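You operate a simulated robot arm through the tools that you are given. There is no shell and no other tool.

You are at the controls of a simulated robot arm. One attempt, no reset.

## Task
Spin basket 22 and the one in the dryer dry with warm air.
Fine: stand it in the pocket across from the other; lid shut and latched before START and left so; one run. Set down upright: what you pick out.

It is judged by the outcome, as a careful person would: the job done as asked, and still so three seconds after it is handed in. It fails if anything else is knocked over, pushed out of place, dropped, spilled or broken. A push-on lid holds only when it is set on centred and level and pressed home; a screw cap is set on level and turned clockwise until tight.

## Robot
A 6-joint arm with a fingered hand, fixed in place. Base frame: the origin is on the floor under the middle of its stand, x ahead of it, y to its left, z up. Lengths are in mm, angles in rad, forces in N, time in s.
With the tool pointing down near the work surface it reaches from about 300 to 720 mm from the base axis. Its first joint turns from -2.007 to 2.007 rad. Payload 4 kg.
The tool frame sits at the grasp point between the pads (the TCP): z along the fingers, y along the line on which they close. The tips reach 26 mm beyond it. The gripper opens to 132 mm; its body begins 73 mm behind the TCP. The gripper is a hand of 4 fingers: y runs from the thumb to the fingers, the wrist lies at [0, 0, -239] in the tool frame.
Orientation is that of the tool frame in the base frame, as [roll, pitch, yaw] about the fixed x, y, z axes, in that order (R = Rz(yaw) Ry(pitch) Rx(roll)). With the fingers straight down and closing along the base's y, the tool's x points along the base's -x, its y along +y and its z along -z.

## Interface
- The arm moves only by the tool servo_tool. Its argument "moves" is a list of rows, each an object of numbers (a shift or turn left out is 0): "rx", "ry", "rz": the turn, a rotation vector about the tool's x, y, z in rad; "tx", "ty", "tz": the shift along the tool's x, y, z in cm. In form: [{"rx": .., "ry": .., "rz": .., "tx": .., "ty": .., "tz": ..}, ...]. A call has 1 to 20 rows; each row shifts and turns the commanded pose from where the row before left it, along the tool's axes as they then stand. Each row takes 0.2 s and may step no farther than 50 mm and 0.15 rad from the row before; otherwise, the whole call is refused. Where a pose cannot be reached the arm comes as near as it can. A force on the tool above 90 N (or 10 N above the force at the start of the call, whichever is more), or a blocked arm, ends the call early, and 0.2 s more pass. In this call time passes only in rows, and 0.2 s behind the last. It gives the time, the measured TCP pose, the force on the tool (base axes), the opening and the grip force at its end, in the units of the frame above (readings bear some noise), with the torque about the TCP (base axes, N m) and any sound that the robot's microphone picked up, and new pictures: "pictures" is both (left out), scene, wrist or none.
- Cameras (640 x 400 px; columns grow to the right, rows downward): "scene" is fixed at [48.5, 502.1, 1583.4]; the picture's right is [-0.82, -0.57, 0.00], its down [-0.40, 0.59, -0.70] and it looks along [0.40, -0.58, -0.71] (base axes); focal length 214 px, centre (320, 200). "wrist" rides on the gripper at [68, 2, -97] in the tool frame; the picture's right is [-0.03, 1.00, 0.00], its down [-0.82, -0.02, -0.58] and it looks along [-0.58, -0.01, 0.82] (tool axes); focal length 270 px, centre (320, 200). There is no depth. A picture from a camera that has moved, and an enlarged one, comes with that camera's place and axes in the base frame and with its lens.
- raise_lower(by): slides the trunk up (or, below 0, down) by that many mm; the arm rides with it, the base frame stays. It gives what a move gives, with no picture.
- finger_targets(finger1, finger2, finger3, thumb_bend): sets how far each is bent, from 0 (flat) to 1 (curled in); at 0.3 the hand is open as for a grip, at 0.7 the pads meet at the TCP. One left out holds its place. A second passes; each finger stops where it meets its share of the squeeze, and holds until it gets a number again. It is the only way to open and close the hand. It gives what a move gives, with no picture; readings hold the bend of each and the force on the fingers (four entries, about 0 where the hand has none), thumb and palm.
- zoom(camera, box): a new picture of the part [left, top, right, bottom] of that camera's present view, enlarged. It takes no simulated time.
- hand_in(): hands the job in; it is judged then, once.

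Places have to be worked out from the pictures, the camera data and where the tool is seen. Open the gripper and draw the arm clear of the work before you hand the job in, unless the task says otherwise.

The tools are called after "Emit:" as a command line: name --argument value ..., lists and objects as JSON in quotes. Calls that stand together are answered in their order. servo_tool: Moves the arm, as the interface text tells. Its arguments: {"type":"object","properties":{"moves":{"type":"array","items":{"type":"object","properties":{"rx":{"type":"number"},"ry":{"type":"number"},"rz":{"type":"number"},"tx":{"type":"number"},"ty":{"type":"number"},"tz":{"type":"number"}}}},"pictures":{"type":"string","enum":["both","scene","wrist","none"]}},"required":["moves"]} The other tools are called the same way: raise_lower (by) moves the trunk up or down; finger_targets (finger1, finger2, finger3, thumb_bend) moves the fingers one by one; zoom (camera, box) takes an enlarged picture of a part of a camera's view; hand_in () hands the job in.

At the start:

```text
time_s: 0.0
eef_pos: [156.3, 296.3, 1572.3]
orientation: [-3.141, 0.0, -3.14]
ft_force: [-0.2, 0.7, -0.3]
ft_torque: [0.03, 0.01, 0.01]
finger_gap: 131.8
grip_force: 0.0
shape: jaw
bend: [0.3, 0.3, 0.3, 0.3]
finger forces: [0.0, 0.0, 0.0, 0.0, 0.1, 0.0]
trunk travel left (down, up): [-975.0, 15.0]
```

scene: 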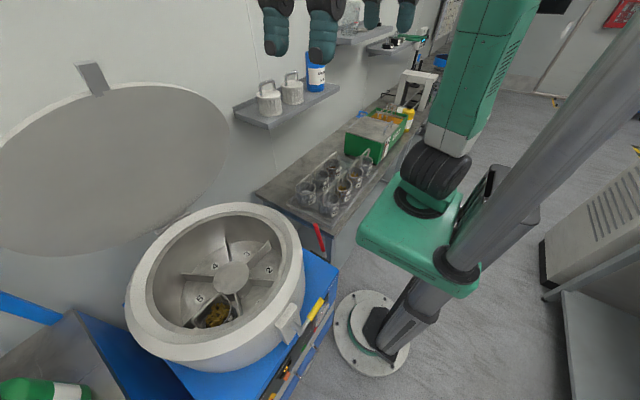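
wrist: 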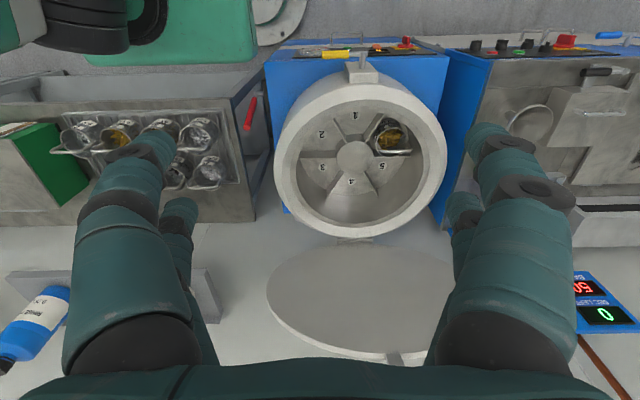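

I start by looking closely at the dryer, the basket rack and the panel before moving anything.

Emit:
zoom --camera "scene" --box '[120, 190, 340, 400]'

Emit:
zoom --camera "scene" --box '[250, 130, 420, 240]'

Emit:
zoom --camera "wrist" --box '[260, 30, 460, 240]'

Emit:
zoom --camera "wrist" --box '[30, 90, 260, 220]'

Emit:
zoom --camera "wrist" --box '[260, 20, 640, 120]'

```text
1.90 times, centred on (230, 295) of scene
camera zoom: at [48.5, 502.1, 1583.4], right [-0.82, -0.57, 0.0], down [-0.4, 0.59, -0.7], along [0.4, -0.58, -0.71], focal length 408 px, centre (491, 19)
```

zoom: 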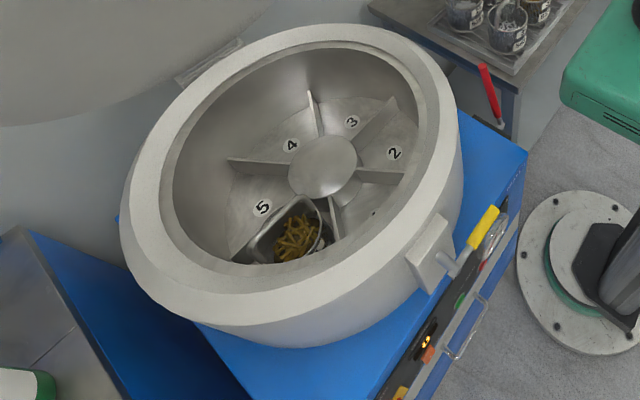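

```text
3.64 times, centred on (335, 185) of scene
camera zoom: at [48.5, 502.1, 1583.4], right [-0.82, -0.57, 0.0], down [-0.4, 0.59, -0.7], along [0.4, -0.58, -0.71], focal length 780 px, centre (266, 254)
```

zoom: 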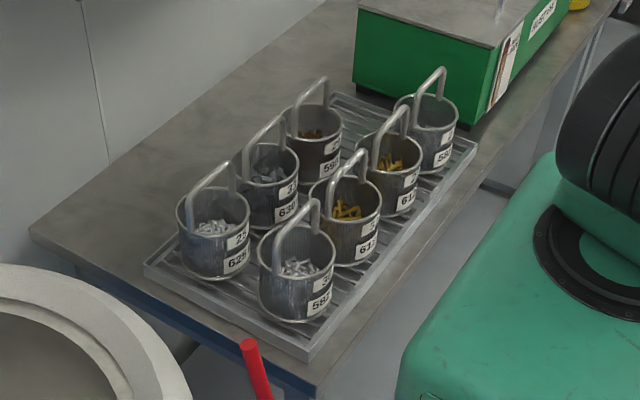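

```text
1.90 times, centred on (360, 135) of wrist
camera zoom: at [87.3, 297.6, 1669.9], right [0.03, 1.0, 0.0], down [0.82, -0.02, 0.58], along [0.58, -0.01, -0.82], focal length 515 px, centre (244, 324)
```

zoom: 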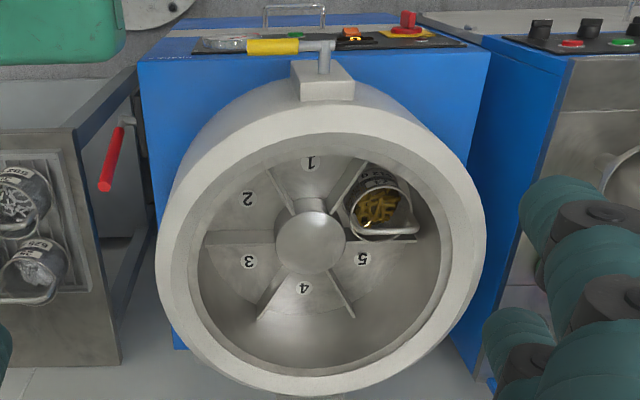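

```text
2.78 times, centred on (145, 155) of wrist
camera zoom: at [87.3, 297.6, 1669.9], right [0.03, 1.0, 0.0], down [0.82, -0.02, 0.58], along [0.58, -0.01, -0.82], focal length 752 px, centre (807, 325)
```

zoom: 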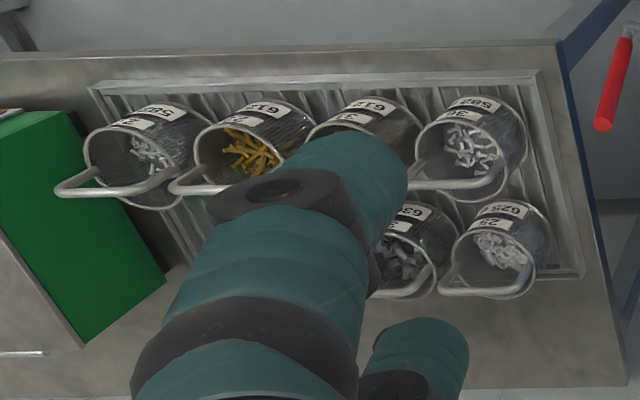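

```text
1.68 times, centred on (450, 70) of wrist
camera zoom: at [87.3, 297.6, 1669.9], right [0.03, 1.0, 0.0], down [0.82, -0.02, 0.58], along [0.58, -0.01, -0.82], focal length 455 px, centre (101, 419)
```

zoom: 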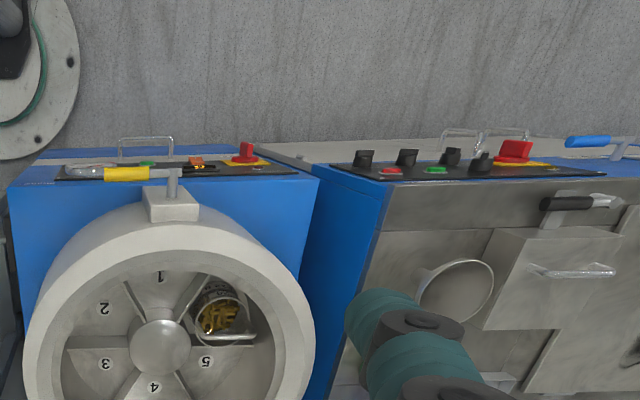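

The dryer hub works out near (488, 404, 870), with a loaded pocket 6 next to label 5, and pocket 3 is opposite it. Next I need to read the basket labels, so I'm zooming in further.

Emit:
zoom --camera "scene" --box '[295, 170, 345, 220]'

Emit:
zoom --camera "scene" --box '[325, 150, 375, 200]'

Emit:
zoom --camera "wrist" --box '[50, 110, 150, 170]'

Emit:
zoom --camera "wrist" --box '[130, 110, 240, 200]'

Emit:
zoom --camera "wrist" --box '[280, 35, 440, 75]'

Emit:
zoom --camera "scene" --box '[250, 280, 340, 400]'

Emit:
zoom --camera "scene" --box '[180, 230, 300, 340]'

```text
8.00 times, centred on (320, 195) of scene
camera zoom: at [48.5, 502.1, 1583.4], right [-0.82, -0.57, 0.0], down [-0.4, 0.59, -0.7], along [0.4, -0.58, -0.71], focal length 1716 px, centre (320, 240)
```

zoom: 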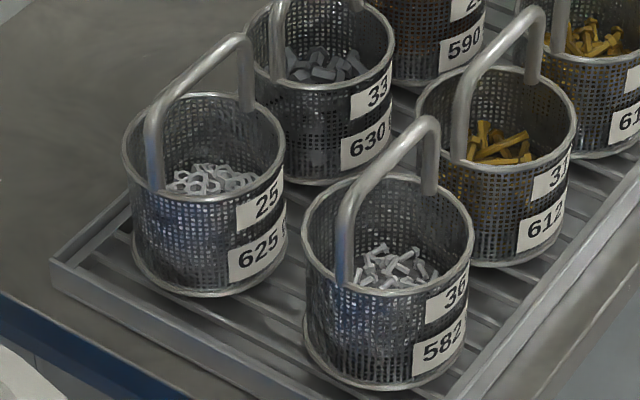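

```text
8.00 times, centred on (350, 175) of scene
camera zoom: at [48.5, 502.1, 1583.4], right [-0.82, -0.57, 0.0], down [-0.4, 0.59, -0.7], along [0.4, -0.58, -0.71], focal length 1716 px, centre (80, 400)
```

zoom: 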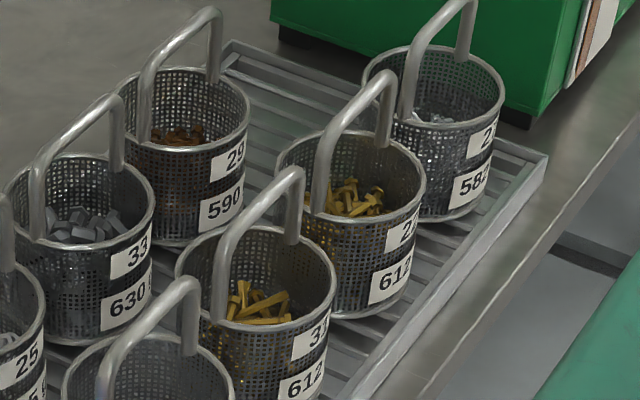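

```text
6.40 times, centred on (100, 140) of wrist
camera zoom: at [87.3, 297.6, 1669.9], right [0.03, 1.0, 0.0], down [0.82, -0.02, 0.58], along [0.58, -0.01, -0.82], focal length 1730 px, centre (1728, 584)
```

zoom: 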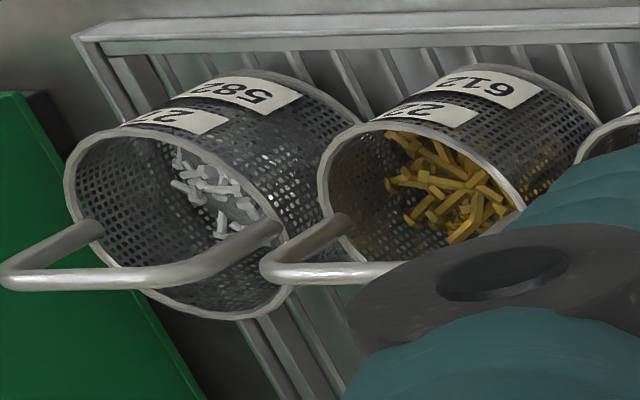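

```text
4.44 times, centred on (185, 155) of wrist
camera zoom: at [87.3, 297.6, 1669.9], right [0.03, 1.0, 0.0], down [0.82, -0.02, 0.58], along [0.58, -0.01, -0.82], focal length 1201 px, centre (920, 400)
```

zoom: 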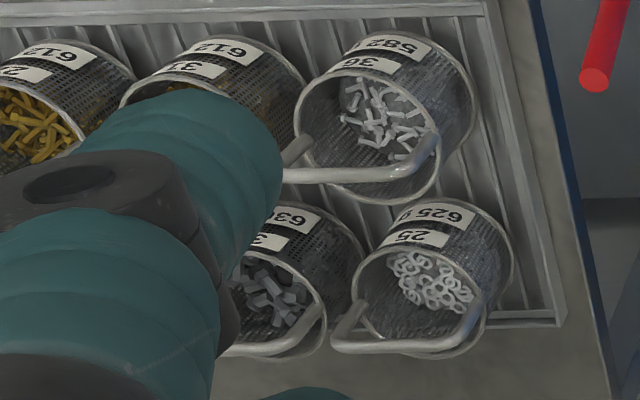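

```text
4.00 times, centred on (360, 55) of wrist
camera zoom: at [87.3, 297.6, 1669.9], right [0.03, 1.0, 0.0], down [0.82, -0.02, 0.58], along [0.58, -0.01, -0.82], focal length 1081 px, centre (160, 780)
```

zoom: 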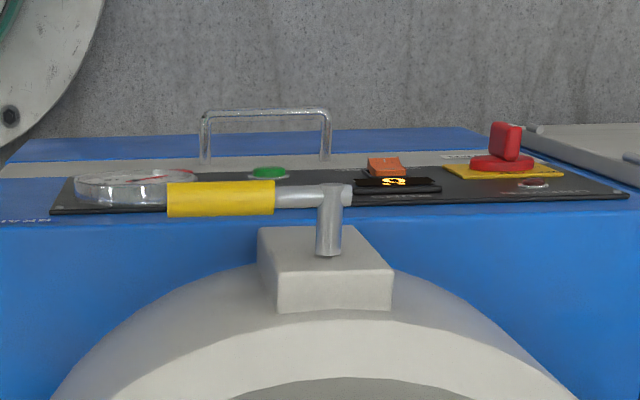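

```text
3.33 times, centred on (295, 340) of scene
camera zoom: at [48.5, 502.1, 1583.4], right [-0.82, -0.57, 0.0], down [-0.4, 0.59, -0.7], along [0.4, -0.58, -0.71], focal length 715 px, centre (403, -267)
```

zoom: 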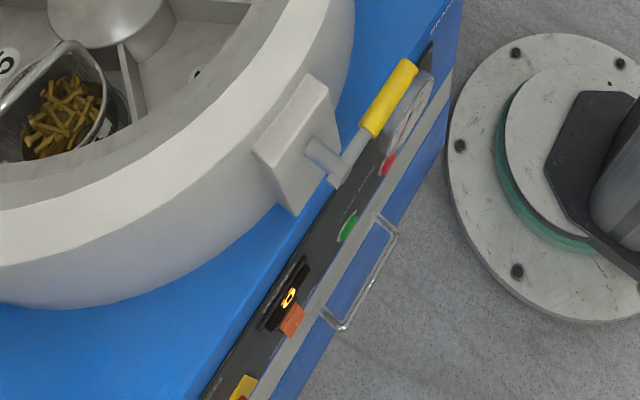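

```text
3.64 times, centred on (240, 285) of scene
camera zoom: at [48.5, 502.1, 1583.4], right [-0.82, -0.57, 0.0], down [-0.4, 0.59, -0.7], along [0.4, -0.58, -0.71], focal length 780 px, centre (611, -109)
```

zoom: 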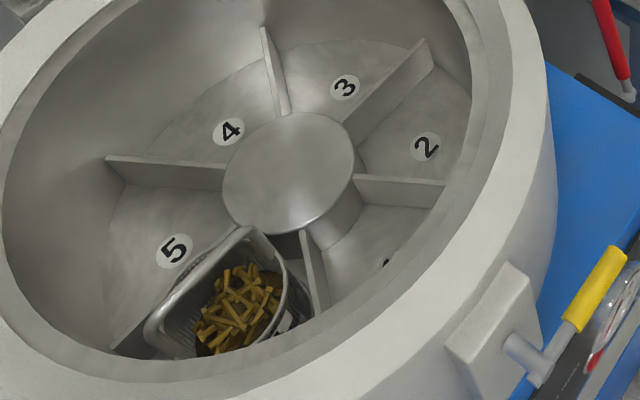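

Two baskets carry a "2?" label that I can't fully read yet: the yellow 612 and the grey 582. I'm zooming in on both tags.

Emit:
zoom --camera "scene" --box '[364, 160, 384, 178]'

Emit:
zoom --camera "scene" --box '[350, 172, 372, 190]'

Emit:
zoom --camera "wrist" --box '[64, 118, 98, 138]'

Emit:
zoom --camera "wrist" --box '[106, 116, 140, 136]'

Emit:
zoom --camera "scene" --box '[340, 176, 360, 204]'

```text
16.00 times, centred on (374, 169) of scene
camera zoom: at [48.5, 502.1, 1583.4], right [-0.82, -0.57, 0.0], down [-0.4, 0.59, -0.7], along [0.4, -0.58, -0.71], focal length 3432 px, centre (-544, 696)
```

zoom: 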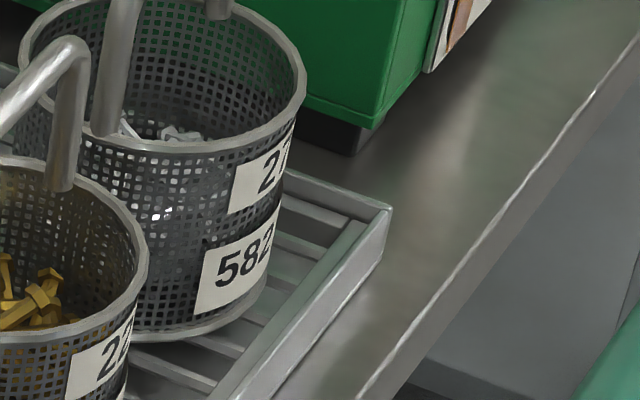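

```text
16.00 times, centred on (361, 181) of scene
camera zoom: at [48.5, 502.1, 1583.4], right [-0.82, -0.57, 0.0], down [-0.4, 0.59, -0.7], along [0.4, -0.58, -0.71], focal length 3432 px, centre (-336, 504)
```

zoom: 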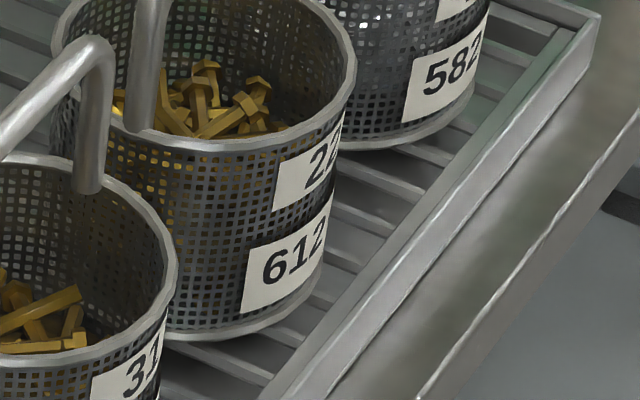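

```text
16.00 times, centred on (81, 128) of wrist
camera zoom: at [87.3, 297.6, 1669.9], right [0.03, 1.0, 0.0], down [0.82, -0.02, 0.58], along [0.58, -0.01, -0.82], focal length 4325 px, centre (4144, 1352)
```

zoom: 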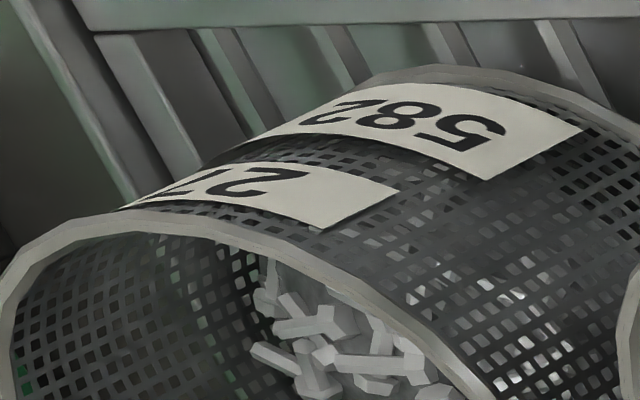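

```text
16.00 times, centred on (123, 126) of wrist
camera zoom: at [87.3, 297.6, 1669.9], right [0.03, 1.0, 0.0], down [0.82, -0.02, 0.58], along [0.58, -0.01, -0.82], focal length 4325 px, centre (3472, 1384)
```

zoom: 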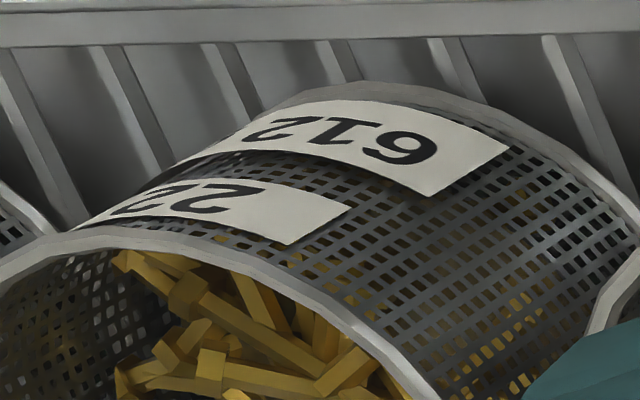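

```text
14.29 times, centred on (350, 190) of scene
camera zoom: at [48.5, 502.1, 1583.4], right [-0.82, -0.57, 0.0], down [-0.4, 0.59, -0.7], along [0.4, -0.58, -0.71], focal length 3064 px, centre (-109, 343)
```

zoom: 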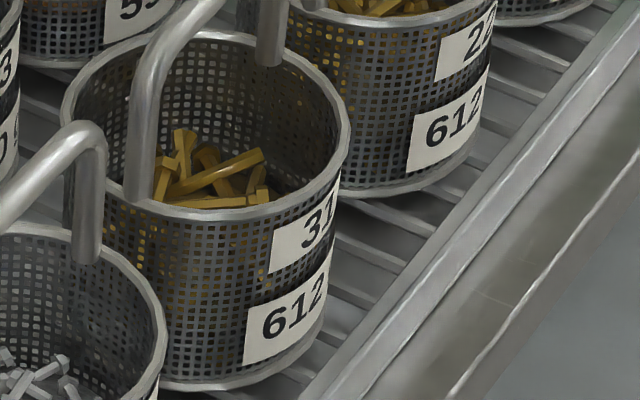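

Labels read as 22 over 612 (yellow bolts) and 27 over 582, with 22 at roughly (388, -300, 915). I'm checking the other displays and notes in view before moving.

Emit:
zoom --camera "wrist" --box '[560, 260, 640, 400]'

Emit:
zoom --camera "wrist" --box '[240, 220, 480, 370]'

Emit:
zoom --camera "scene" --box '[0, 50, 240, 270]'

Emit:
zoom --camera "scene" --box '[230, 0, 450, 140]'

Emit:
zoom --camera "wrist" --box '[350, 36, 420, 60]'

```text
2.86 times, centred on (600, 330) of wrist
camera zoom: at [87.3, 297.6, 1669.9], right [0.03, 1.0, 0.0], down [0.82, -0.02, 0.58], along [0.58, -0.01, -0.82], focal length 772 px, centre (-480, -171)
```

zoom: 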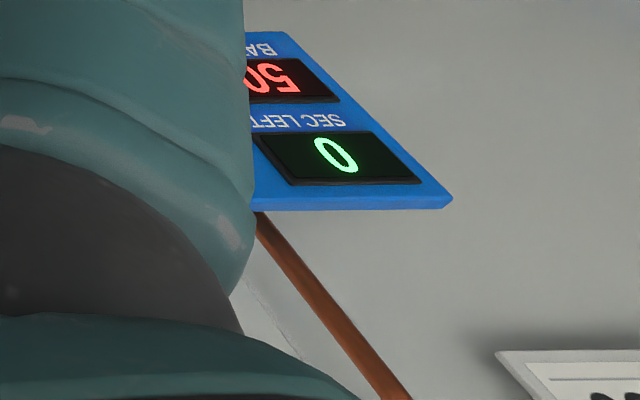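

```text
2.67 times, centred on (360, 295) of wrist
camera zoom: at [87.3, 297.6, 1669.9], right [0.03, 1.0, 0.0], down [0.82, -0.02, 0.58], along [0.58, -0.01, -0.82], focal length 721 px, centre (213, -53)
```

zoom: 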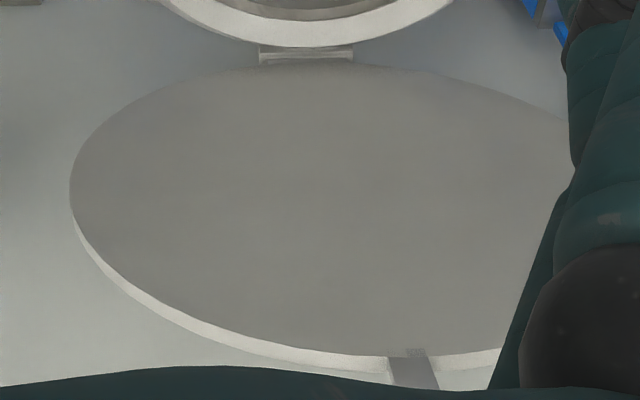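

```text
1.82 times, centred on (120, 160) of scene
camera zoom: at [48.5, 502.1, 1583.4], right [-0.82, -0.57, 0.0], down [-0.4, 0.59, -0.7], along [0.4, -0.58, -0.71], focal length 390 px, centre (684, 273)
```

zoom: 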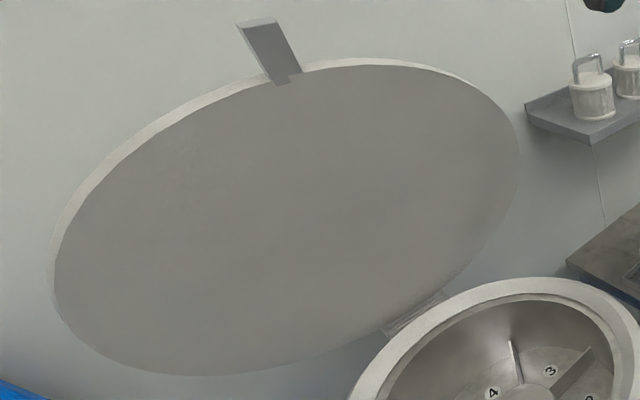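

```text
2.86 times, centred on (340, 70) of scene
camera zoom: at [48.5, 502.1, 1583.4], right [-0.82, -0.57, 0.0], down [-0.4, 0.59, -0.7], along [0.4, -0.58, -0.71], focal length 613 px, centre (263, 571)
```

zoom: 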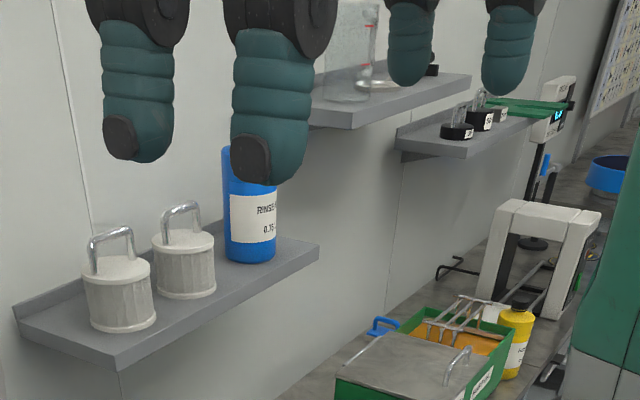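

```text
9.14 times, centred on (385, 48) of wrist
camera zoom: at [87.3, 297.6, 1669.9], right [0.03, 1.0, 0.0], down [0.82, -0.02, 0.58], along [0.58, -0.01, -0.82], focal length 2471 px, centre (-274, 1590)
```

zoom: 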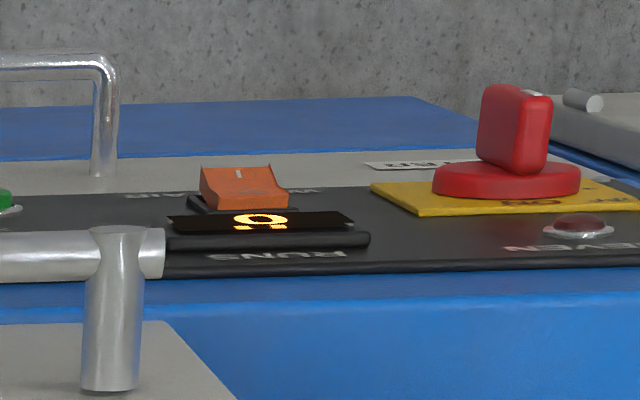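

RUNS shows 0, SEC LEFT shows 0, and the lid leans open with its tab near (527, 403, 1475). I'm lowering the trunk a little so the wrist camera sees the dryer and panel closer up.

Emit:
raise_lower --by -250

```text
time_s: 2.6
eef_pos: [155.7, 295.9, 1323.3]
orientation: [-3.141, 0.001, 3.141]
ft_force: [-0.7, -0.3, -0.5]
ft_torque: [-0.03, 0.0, -0.01]
finger_gap: 131.9
grip_force: 0.2
shape: jaw
bend: [0.3, 0.3, 0.3, 0.3]
finger forces: [0.0, 0.0, 0.0, 0.1, 0.0, 0.0]
trunk travel left (down, up): [-725.0, 265.0]
```

The trunk is down 250 mm. Now I look at the dryer and panel from here.

Emit:
zoom --camera "wrist" --box '[0, 0, 640, 400]'

Emit:
zoom --camera "wrist" --box '[280, 0, 480, 120]'

Emit:
zoom --camera "scene" --box '[0, 0, 640, 400]'

```text
1.00 times, centred on (320, 200) of wrist (not enlarged: the box is as wide or as high as the picture)
camera zoom: at [87.3, 297.6, 1419.9], right [0.03, 1.0, 0.0], down [0.82, -0.02, 0.58], along [0.58, -0.01, -0.82], focal length 270 px, centre (320, 200)
```

zoom: 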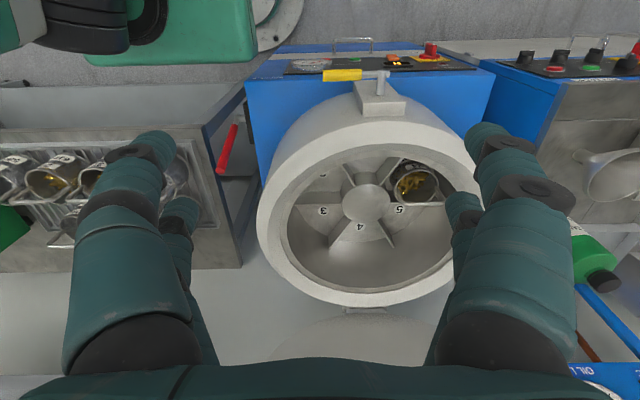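

```text
3.20 times, centred on (380, 60) of wrist
camera zoom: at [87.3, 297.6, 1419.9], right [0.03, 1.0, 0.0], down [0.82, -0.02, 0.58], along [0.58, -0.01, -0.82], focal length 865 px, centre (128, 648)
```

zoom: 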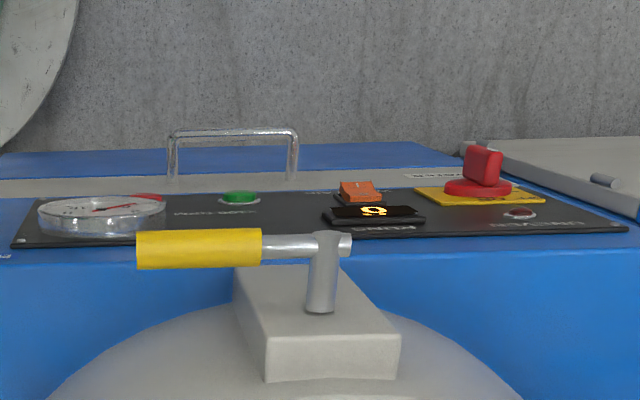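

```text
1.00 times, centred on (320, 200) of scene (not enlarged: the box is as wide or as high as the picture)
camera zoom: at [48.5, 502.1, 1583.4], right [-0.82, -0.57, 0.0], down [-0.4, 0.59, -0.7], along [0.4, -0.58, -0.71], focal length 214 px, centre (320, 200)
```

zoom: 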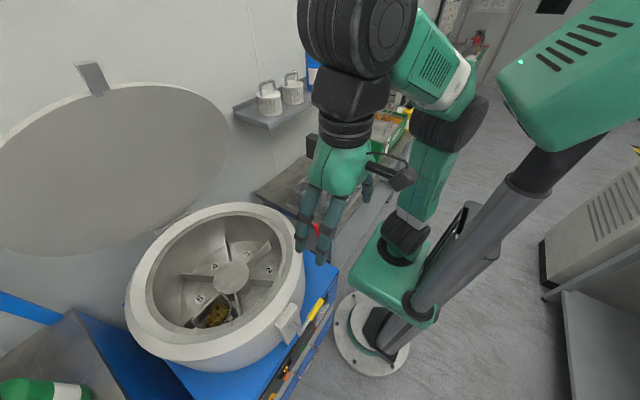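

The camera moved exactly 250 mm, so I can triangulate: START comes out near (205, 398, 570) and the latch lever near (185, 335–400, 930). I'm swinging over to the rack along an arc to see basket 22 from close by.

Emit:
servo_tool --moves '[{"tx": -4.4, "ty": -2.2}, {"tx": -4.4, "ty": -2.2}, {"tx": -4.4, "ty": -2.2}, {"tx": -4.4, "ty": -2.2}, {"tx": -0.8, "ty": -4.8}, {"tx": -0.8, "ty": -4.8}, {"tx": -0.8, "ty": -4.8}, {"tx": -0.8, "ty": -4.8}, {"tx": -0.8, "ty": -4.8}, {"tx": -0.8, "ty": -4.8}, {"tx": -0.8, "ty": -4.8}, {"tx": 0, "ty": -4.8}]' --pictures "both"

```text
time_s: 5.2
eef_pos: [384.7, -176.3, 1315.0]
orientation: [-3.14, 0.0, 3.141]
ft_force: [-0.6, -0.2, 0.4]
ft_torque: [0.03, -0.04, 0.0]
finger_gap: 131.9
grip_force: 0.1
shape: jaw
bend: [0.3, 0.3, 0.3, 0.3]
finger forces: [0.0, 0.0, 0.0, 0.0, 0.1, 0.0]
out of reach, approached as far as the arm can: row 12
trunk travel left (down, up): [-725.0, 265.0]
camera wrist: at [317.6, -174.5, 1412.8], right [0.02, 1.0, 0.0], down [0.81, -0.02, 0.58], along [0.58, -0.01, -0.82], focal length 270 px, centre (320, 200)
```

scene: 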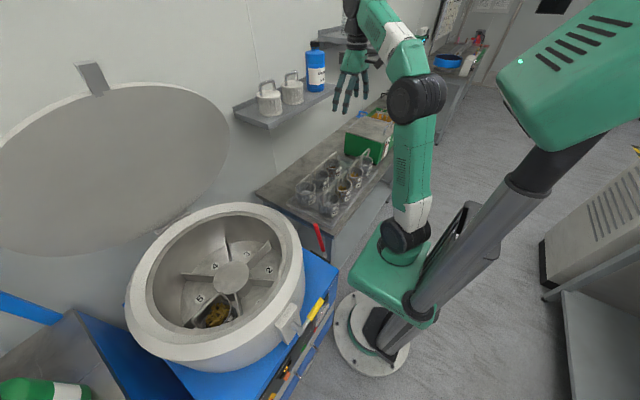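
wrist: 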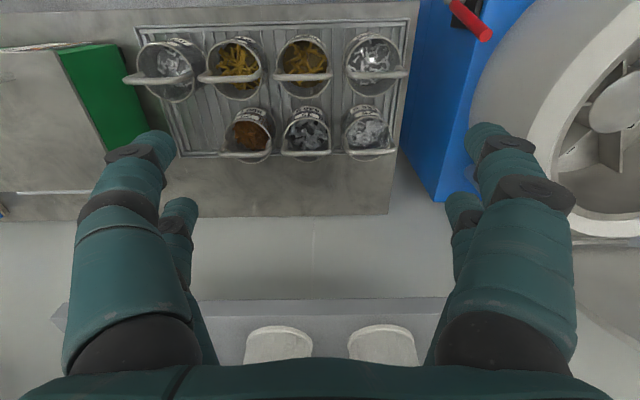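

The rack is now clearly in view with basket 22 estimated at about (395, -310). I'm zooming to confirm the number and geometry.

Emit:
zoom --camera "wrist" --box '[110, 20, 270, 120]'

Emit:
zoom --camera "wrist" --box '[200, 30, 280, 80]'

Emit:
zoom --camera "wrist" --box '[120, 25, 420, 170]'

```text
4.00 times, centred on (190, 70) of wrist
camera zoom: at [317.6, -174.5, 1412.8], right [0.02, 1.0, 0.0], down [0.81, -0.02, 0.58], along [0.58, -0.01, -0.82], focal length 1081 px, centre (840, 720)
```

zoom: 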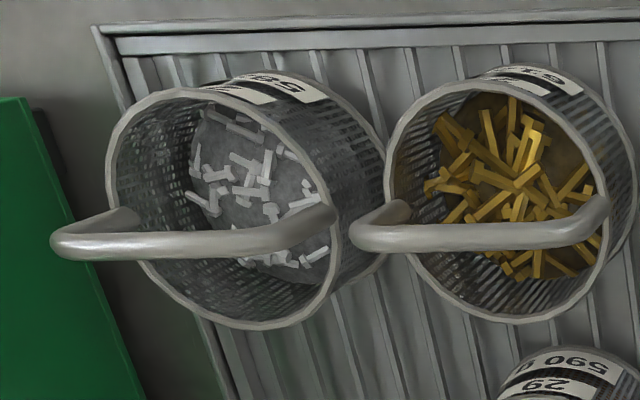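

```text
8.00 times, centred on (240, 55) of wrist
camera zoom: at [317.6, -174.5, 1412.8], right [0.02, 1.0, 0.0], down [0.81, -0.02, 0.58], along [0.58, -0.01, -0.82], focal length 2162 px, centre (960, 1360)
```

zoom: 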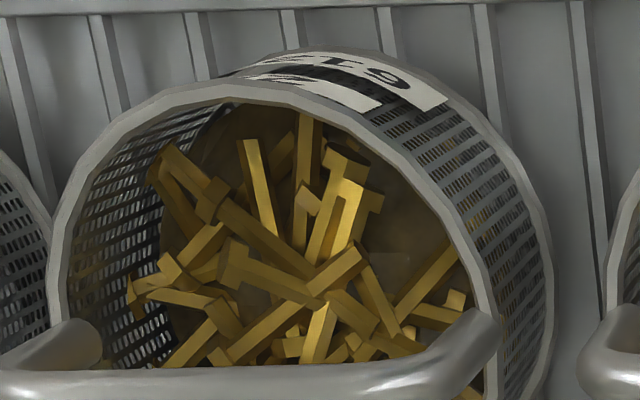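

```text
2.13 times, centred on (270, 98) of wrist
camera zoom: at [317.6, -174.5, 1412.8], right [0.02, 1.0, 0.0], down [0.81, -0.02, 0.58], along [0.58, -0.01, -0.82], focal length 577 px, centre (427, 419)
```

zoom: 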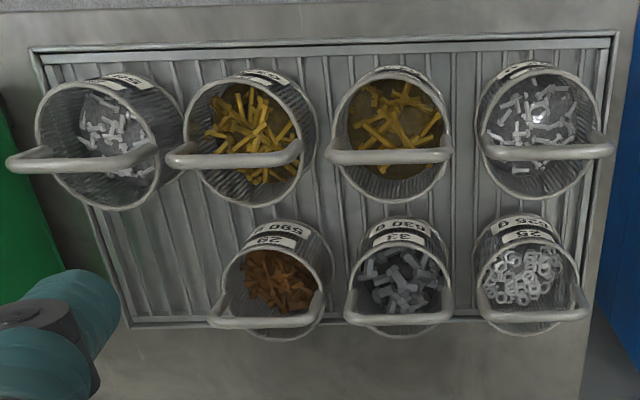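

I read 612 g with gold bolts for basket 22; the handle bars run along base y, so the hand must close along x. I'm lowering the trunk 150 mm and then turning the hand about a quarter turn above the rack.

Emit:
raise_lower --by -150

Emit:
servo_tool --moves '[{"rz": 0.15}, {"rz": 0.15}, {"rz": 0.15}, {"rz": 0.15}, {"rz": 0.15}, {"rz": 0.15}, {"rz": 0.15}, {"rz": 0.15}, {"rz": 0.15}, {"rz": 0.15}, {"rz": 0.0708}]' --pictures "both"

```text
time_s: 6.9
eef_pos: [386.1, -175.1, 1167.4]
orientation: [-3.14, 0.001, 3.141]
ft_force: [-0.3, 0.3, -0.1]
ft_torque: [0.0, 0.0, 0.02]
finger_gap: 131.8
grip_force: 0.0
shape: jaw
bend: [0.3, 0.3, 0.3, 0.3]
finger forces: [0.0, 0.0, 0.0, 0.1, 0.0, 0.0]
trunk travel left (down, up): [-575.0, 415.0]
```

```text
time_s: 9.3
eef_pos: [385.3, -176.3, 1166.4]
orientation: [3.14, 0.001, 1.569]
ft_force: [-0.7, 0.2, 0.3]
ft_torque: [0.01, 0.01, -0.07]
finger_gap: 131.8
grip_force: 0.0
shape: jaw
bend: [0.3, 0.3, 0.3, 0.3]
finger forces: [0.0, 0.0, 0.0, 0.1, 0.1, 0.0]
trunk travel left (down, up): [-575.0, 415.0]
camera wrist: at [387.7, -106.8, 1263.0], right [1.0, -0.03, 0.0], down [-0.02, -0.82, 0.58], along [-0.01, -0.58, -0.82], focal length 270 px, centre (320, 200)
```

scene: 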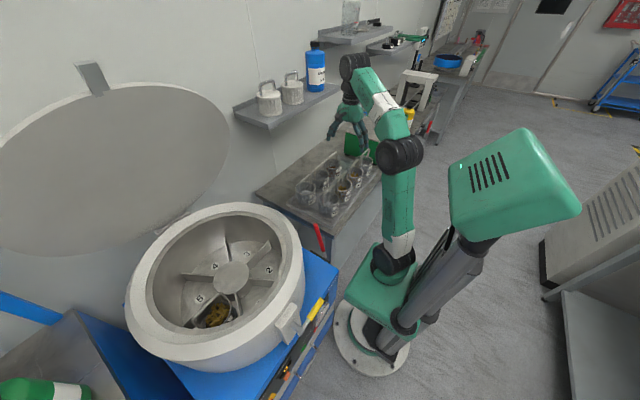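
wrist: 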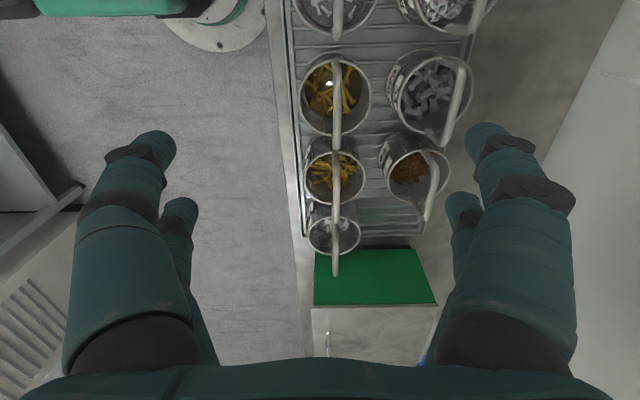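

Looking along -y now, the near column runs 36, 31, 22, 27, so 22 is the third one. I'm zooming to locate its handle.

Emit:
zoom --camera "wrist" --box '[270, 120, 430, 280]'

Emit:
zoom --camera "scene" --box '[330, 60, 430, 200]'

```text
2.50 times, centred on (350, 200) of wrist
camera zoom: at [387.7, -106.8, 1263.0], right [1.0, -0.03, 0.0], down [-0.02, -0.82, 0.58], along [-0.01, -0.58, -0.82], focal length 676 px, centre (245, 200)
```

zoom: 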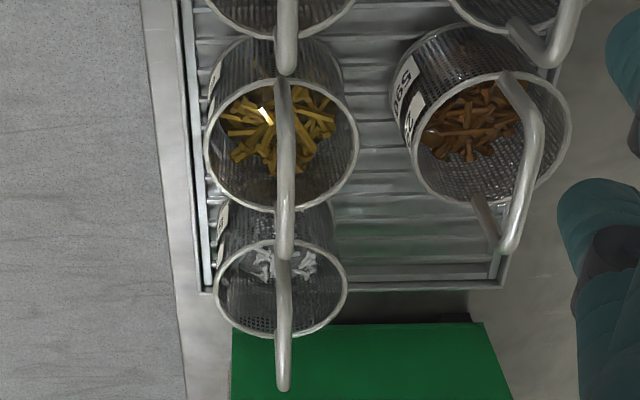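

```text
2.86 times, centred on (380, 130) of scene
camera zoom: at [48.5, 502.1, 1583.4], right [-0.82, -0.57, 0.0], down [-0.4, 0.59, -0.7], along [0.4, -0.58, -0.71], focal length 613 px, centre (149, 400)
```

zoom: 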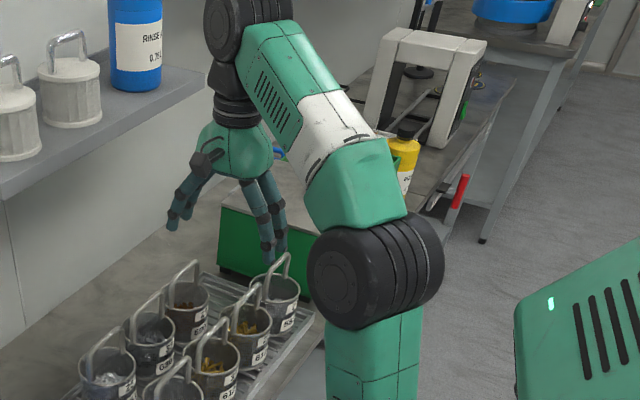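

Triangulating from the two views, basket 22's rim centre is about (404, -322, 893), and its handle bar is centred near (404, -321, 941) and runs along y. I'm moving to about 80 mm above the bar to check the alignment.

Emit:
servo_tool --moves '[{"tx": -2.9, "ty": 0.38, "tz": 2.9}, {"tx": -2.9, "ty": 0.38, "tz": 2.9}, {"tx": -2.9, "ty": 0.38, "tz": 2.9}, {"tx": -2.9, "ty": 0.38, "tz": 2.9}, {"tx": -2.9, "ty": 0.38, "tz": 2.9}]' --pictures "both"

Emit:
zoom --camera "scene" --box '[290, 100, 410, 220]'

```text
time_s: 10.5
eef_pos: [404.9, -318.4, 1020.7]
orientation: [3.14, 0.002, 1.571]
ft_force: [0.4, -0.5, 0.1]
ft_torque: [0.02, 0.0, -0.01]
finger_gap: 131.9
grip_force: 0.1
shape: jaw
bend: [0.3, 0.3, 0.3, 0.3]
finger forces: [0.1, 0.0, 0.1, 0.0, 0.1, 0.0]
trunk travel left (down, up): [-575.0, 415.0]
camera wrist: at [407.2, -251.3, 1117.3], right [1.0, -0.02, 0.0], down [-0.02, -0.82, 0.58], along [-0.01, -0.58, -0.82], focal length 270 px, centre (320, 200)
```

scene: 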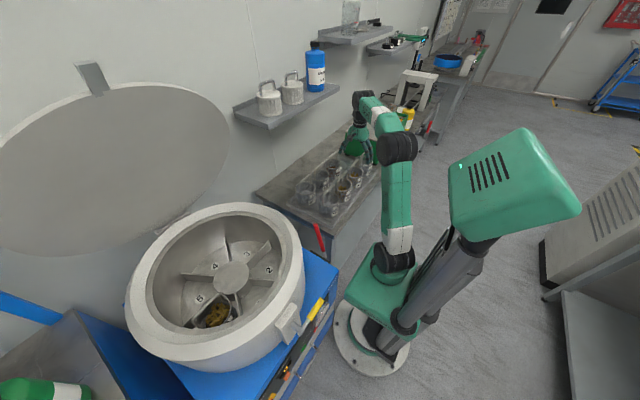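
wrist: 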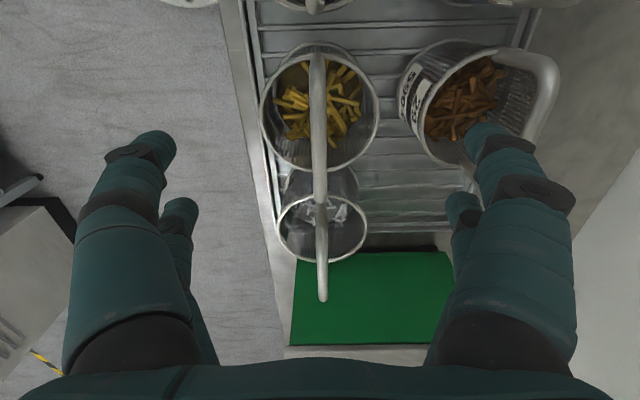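

```text
3.33 times, centred on (350, 160) of scene
camera zoom: at [48.5, 502.1, 1583.4], right [-0.82, -0.57, 0.0], down [-0.4, 0.59, -0.7], along [0.4, -0.58, -0.71], focal length 715 px, centre (220, 333)
```

zoom: 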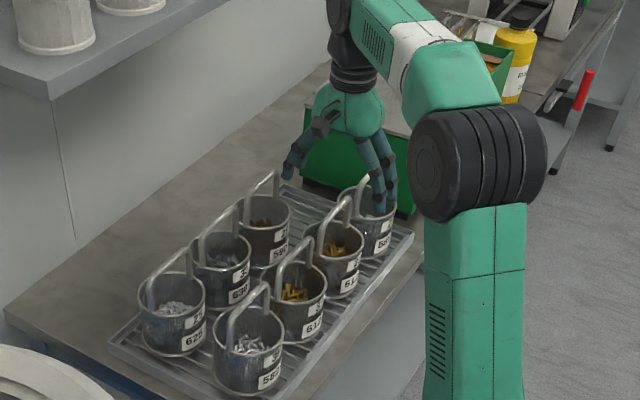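

The bar in view spans about y -270 to -372 at x ≈ 406, so the hand is nearly centred. I'm descending to z ≈ 946 with a small y correction and checking again.

Emit:
servo_tool --moves '[{"tx": -0.13, "ty": 0.05, "tz": 2.5}, {"tx": -0.12, "ty": 0.05, "tz": 2.5}, {"tz": 2.5}]' --pictures "both"

Emit:
zoom --camera "scene" --box '[320, 120, 400, 200]'

```text
time_s: 11.3
eef_pos: [406.4, -322.1, 945.4]
orientation: [3.139, 0.002, 1.571]
ft_force: [-0.4, 0.4, -0.4]
ft_torque: [0.01, 0.02, 0.01]
finger_gap: 131.7
grip_force: 0.0
shape: jaw
bend: [0.3, 0.3, 0.3, 0.3]
finger forces: [0.1, 0.1, 0.0, 0.0, 0.1, 0.0]
trunk travel left (down, up): [-575.0, 415.0]
camera wrist: at [408.0, -254.3, 1042.9], right [1.0, -0.02, 0.0], down [-0.02, -0.82, 0.58], along [-0.01, -0.58, -0.82], focal length 270 px, centre (320, 200)
```

scene: 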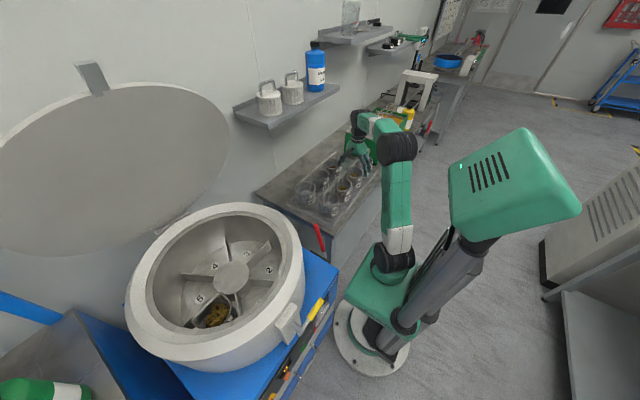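
wrist: 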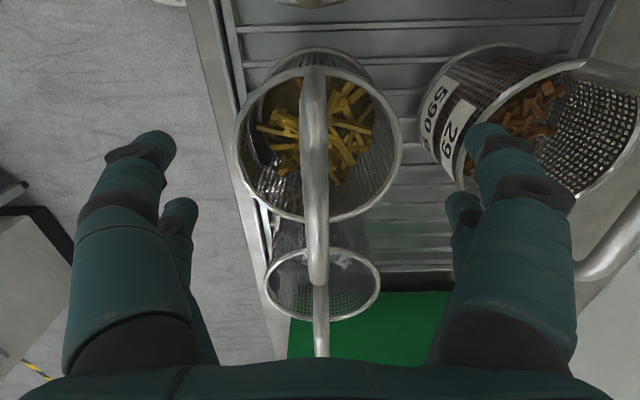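

```text
5.00 times, centred on (360, 160) of scene
camera zoom: at [48.5, 502.1, 1583.4], right [-0.82, -0.57, 0.0], down [-0.4, 0.59, -0.7], along [0.4, -0.58, -0.71], focal length 1072 px, centre (120, 400)
```

zoom: 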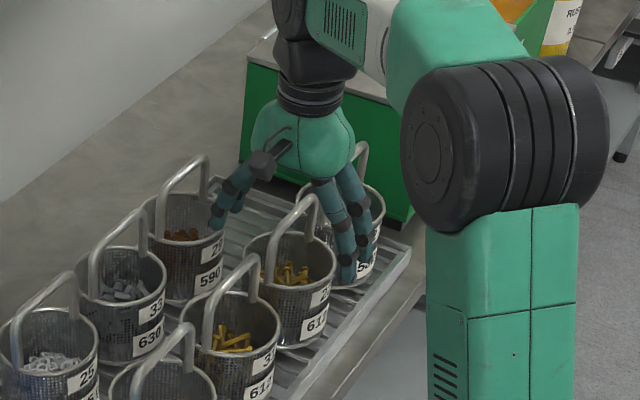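

The bar seems slightly higher than I first estimated, so I'm zooming in on the handle to refine its height before closing.

Emit:
zoom --camera "wrist" --box '[220, 40, 420, 300]'

Emit:
zoom --camera "scene" --box '[340, 145, 380, 185]'

```text
1.54 times, centred on (320, 170) of wrist
camera zoom: at [408.0, -254.3, 1042.9], right [1.0, -0.02, 0.0], down [-0.02, -0.82, 0.58], along [-0.01, -0.58, -0.82], focal length 416 px, centre (320, 246)
```

zoom: 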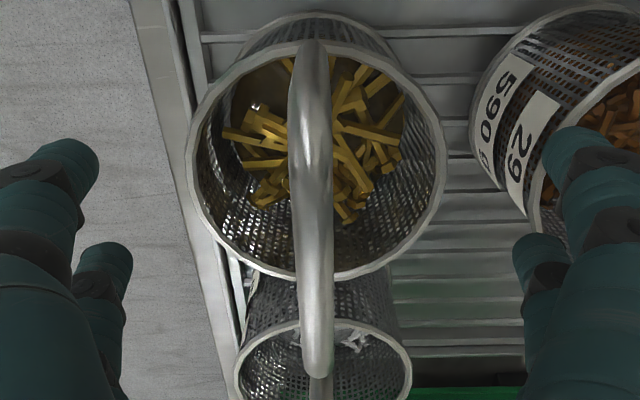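

```text
10.00 times, centred on (360, 165) of scene
camera zoom: at [48.5, 502.1, 1583.4], right [-0.82, -0.57, 0.0], down [-0.4, 0.59, -0.7], along [0.4, -0.58, -0.71], focal length 2145 px, centre (-80, 550)
```

zoom: 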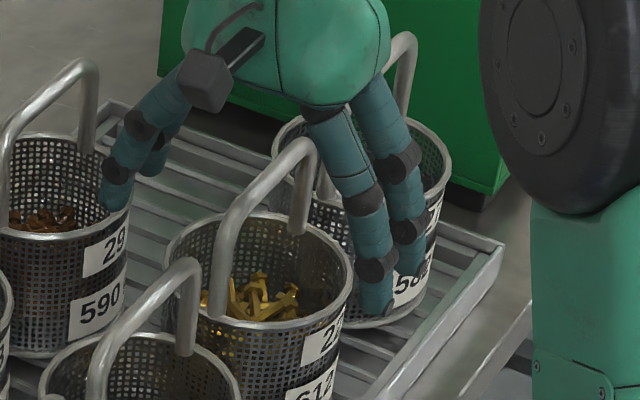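

Scene triangulation puts the bar near z 949 with about 9 mm diameter, so I go 5 mm lower to seat it well within the pads and then close the hand on it.

Emit:
servo_tool --moves '[{"tz": 0.5}]' --pictures "none"

Emit:
finger_targets --finger1 0.55 --finger2 0.55 --finger3 0.55 --thumb_bend 0.55

Emit:
zoom --camera "wrist" --box '[120, 40, 520, 300]'

Emit:
zoom --camera "scene" --box '[340, 145, 380, 185]'

```text
time_s: 11.7
eef_pos: [406.6, -323.5, 940.6]
orientation: [3.14, 0.001, 1.571]
ft_force: [0.7, -0.9, -1.1]
ft_torque: [-0.03, -0.01, -0.02]
finger_gap: 131.8
grip_force: 0.1
shape: jaw
bend: [0.3, 0.3, 0.3, 0.3]
finger forces: [0.0, 0.1, 0.0, 0.1, 0.0, 0.1]
trunk travel left (down, up): [-575.0, 415.0]
```

```text
time_s: 12.7
eef_pos: [405.8, -323.0, 941.3]
orientation: [3.139, 0.002, 1.57]
ft_force: [0.2, -0.3, -0.6]
ft_torque: [0.0, 0.0, -0.01]
finger_gap: 49.7
grip_force: 0.0
shape: fingers
bend: [0.55, 0.55, 0.55, 0.55]
finger forces: [0.0, 0.0, 0.0, 0.0, 0.1, 0.1]
trunk travel left (down, up): [-575.0, 415.0]
```

```text
1.54 times, centred on (320, 170) of wrist
camera zoom: at [408.0, -254.5, 1038.0], right [1.0, -0.02, 0.0], down [-0.02, -0.82, 0.58], along [-0.01, -0.58, -0.82], focal length 416 px, centre (320, 246)
```

zoom: 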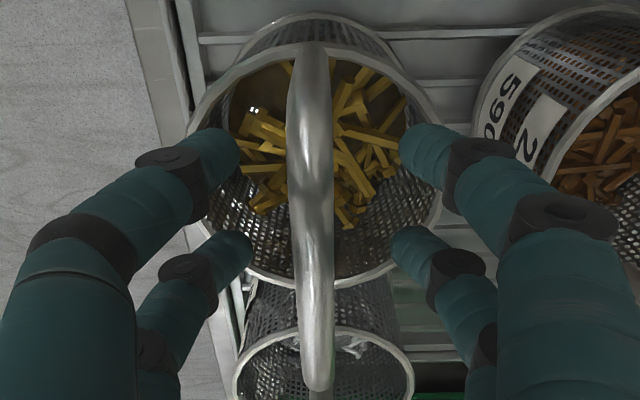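

```text
10.00 times, centred on (360, 165) of scene
camera zoom: at [48.5, 502.1, 1583.4], right [-0.82, -0.57, 0.0], down [-0.4, 0.59, -0.7], along [0.4, -0.58, -0.71], focal length 2145 px, centre (-80, 550)
```

zoom: 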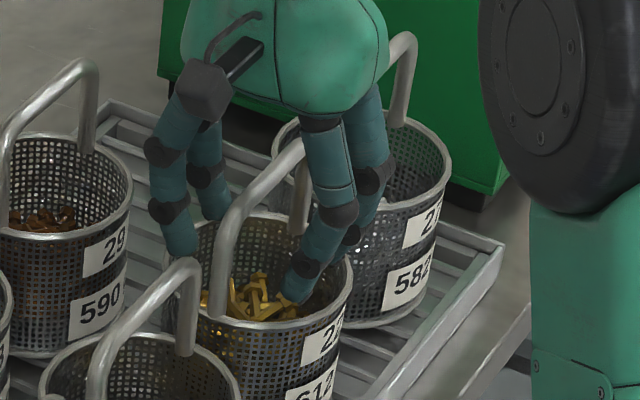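

The digits straddle the bar nearly symmetrically with about 25 mm on each side. I'm closing to grip.

Emit:
finger_targets --finger1 0.75 --finger2 0.75 --finger3 0.75 --thumb_bend 0.75

Emit:
zoom --camera "wrist" --box '[120, 40, 520, 300]'

Emit:
zoom --camera "scene" --box '[340, 145, 380, 185]'

```text
time_s: 13.7
eef_pos: [405.9, -323.4, 941.1]
orientation: [3.14, 0.002, 1.571]
ft_force: [0.8, 0.6, 0.3]
ft_torque: [0.01, 0.01, 0.03]
finger_gap: 0.0
grip_force: 0.1
shape: fingers
bend: [0.73, 0.73, 0.73, 0.73]
finger forces: [0.0, 0.0, 0.0, 0.0, 0.0, 0.0]
trunk travel left (down, up): [-575.0, 415.0]
```

```text
1.54 times, centred on (320, 170) of wrist
camera zoom: at [408.0, -254.5, 1038.0], right [1.0, -0.02, 0.0], down [-0.02, -0.82, 0.58], along [-0.01, -0.58, -0.82], focal length 416 px, centre (320, 246)
```

zoom: 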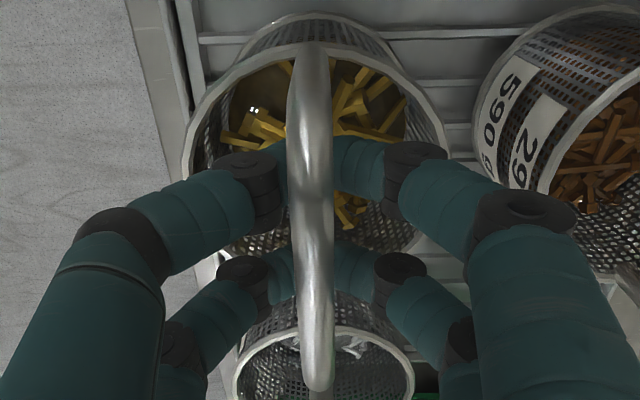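

```text
10.00 times, centred on (360, 165) of scene
camera zoom: at [48.5, 502.1, 1583.4], right [-0.82, -0.57, 0.0], down [-0.4, 0.59, -0.7], along [0.4, -0.58, -0.71], focal length 2145 px, centre (-80, 550)
```

zoom: 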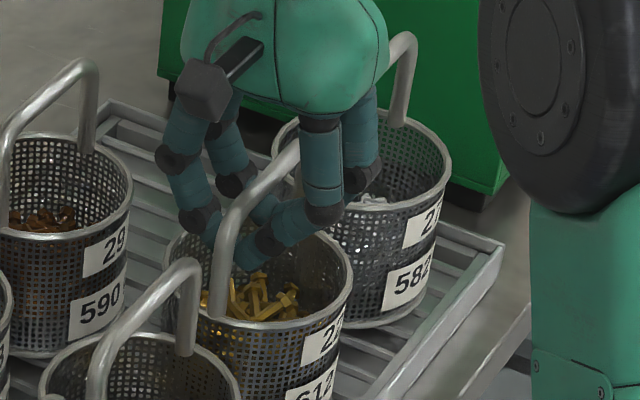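

The fingers met under the bar with no force, so the bar is higher than I assumed (about z 958). I'm opening slightly, rising 16 mm and closing again.

Emit:
finger_targets --finger1 0.58 --finger2 0.58 --finger3 0.58 --thumb_bend 0.58

Emit:
servo_tool --moves '[{"tz": -0.8, "ty": -0.1}, {"tz": -0.8, "ty": -0.1}]' --pictures "none"

Emit:
finger_targets --finger1 0.75 --finger2 0.75 --finger3 0.75 --thumb_bend 0.75

Emit:
zoom --camera "wrist" --box '[120, 40, 520, 300]'

Emit:
zoom --camera "scene" --box '[340, 145, 380, 185]'

```text
time_s: 14.7
eef_pos: [405.3, -323.1, 941.6]
orientation: [3.14, 0.001, 1.57]
ft_force: [0.1, 0.4, 0.0]
ft_torque: [-0.01, 0.0, -0.02]
finger_gap: 41.5
grip_force: 0.0
shape: fingers
bend: [0.57, 0.57, 0.57, 0.57]
finger forces: [0.0, 0.1, 0.0, 0.1, 0.0, 0.0]
trunk travel left (down, up): [-575.0, 415.0]
```

```text
time_s: 15.3
eef_pos: [404.5, -322.5, 956.7]
orientation: [3.14, 0.001, 1.57]
ft_force: [0.6, 0.3, 0.0]
ft_torque: [-0.01, 0.0, 0.04]
finger_gap: 41.7
grip_force: 0.1
shape: fingers
bend: [0.57, 0.57, 0.57, 0.57]
finger forces: [0.0, 0.1, 0.0, 0.1, 0.0, 0.1]
trunk travel left (down, up): [-575.0, 415.0]
```

```text
time_s: 16.3
eef_pos: [404.6, -322.3, 956.3]
orientation: [3.14, 0.001, 1.571]
ft_force: [-0.1, 0.4, -0.2]
ft_torque: [0.01, -0.02, 0.04]
finger_gap: 0.0
grip_force: 0.0
shape: fingers
bend: [0.73, 0.73, 0.73, 0.73]
finger forces: [0.0, 0.0, 0.1, 0.2, 0.1, 0.0]
trunk travel left (down, up): [-575.0, 415.0]
```

```text
1.54 times, centred on (320, 170) of wrist
camera zoom: at [406.1, -254.4, 1053.9], right [1.0, -0.02, 0.0], down [-0.02, -0.82, 0.58], along [-0.01, -0.58, -0.82], focal length 416 px, centre (320, 246)
```

zoom: 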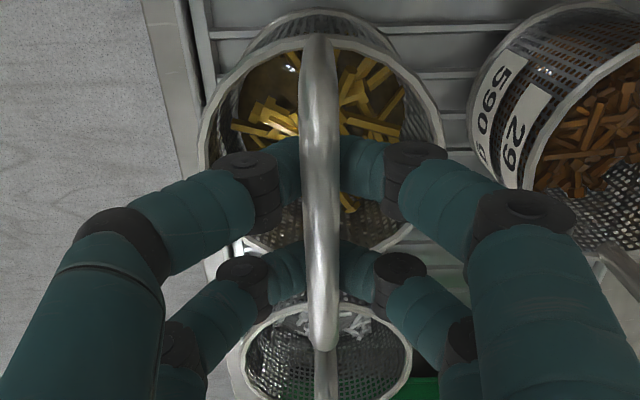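

```text
10.00 times, centred on (360, 165) of scene
camera zoom: at [48.5, 502.1, 1583.4], right [-0.82, -0.57, 0.0], down [-0.4, 0.59, -0.7], along [0.4, -0.58, -0.71], focal length 2145 px, centre (-80, 550)
```

zoom: 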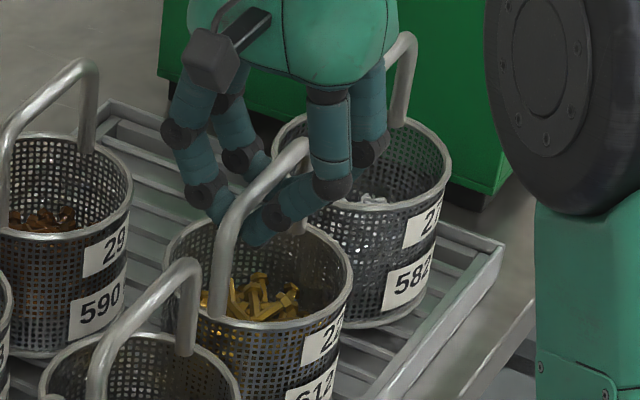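

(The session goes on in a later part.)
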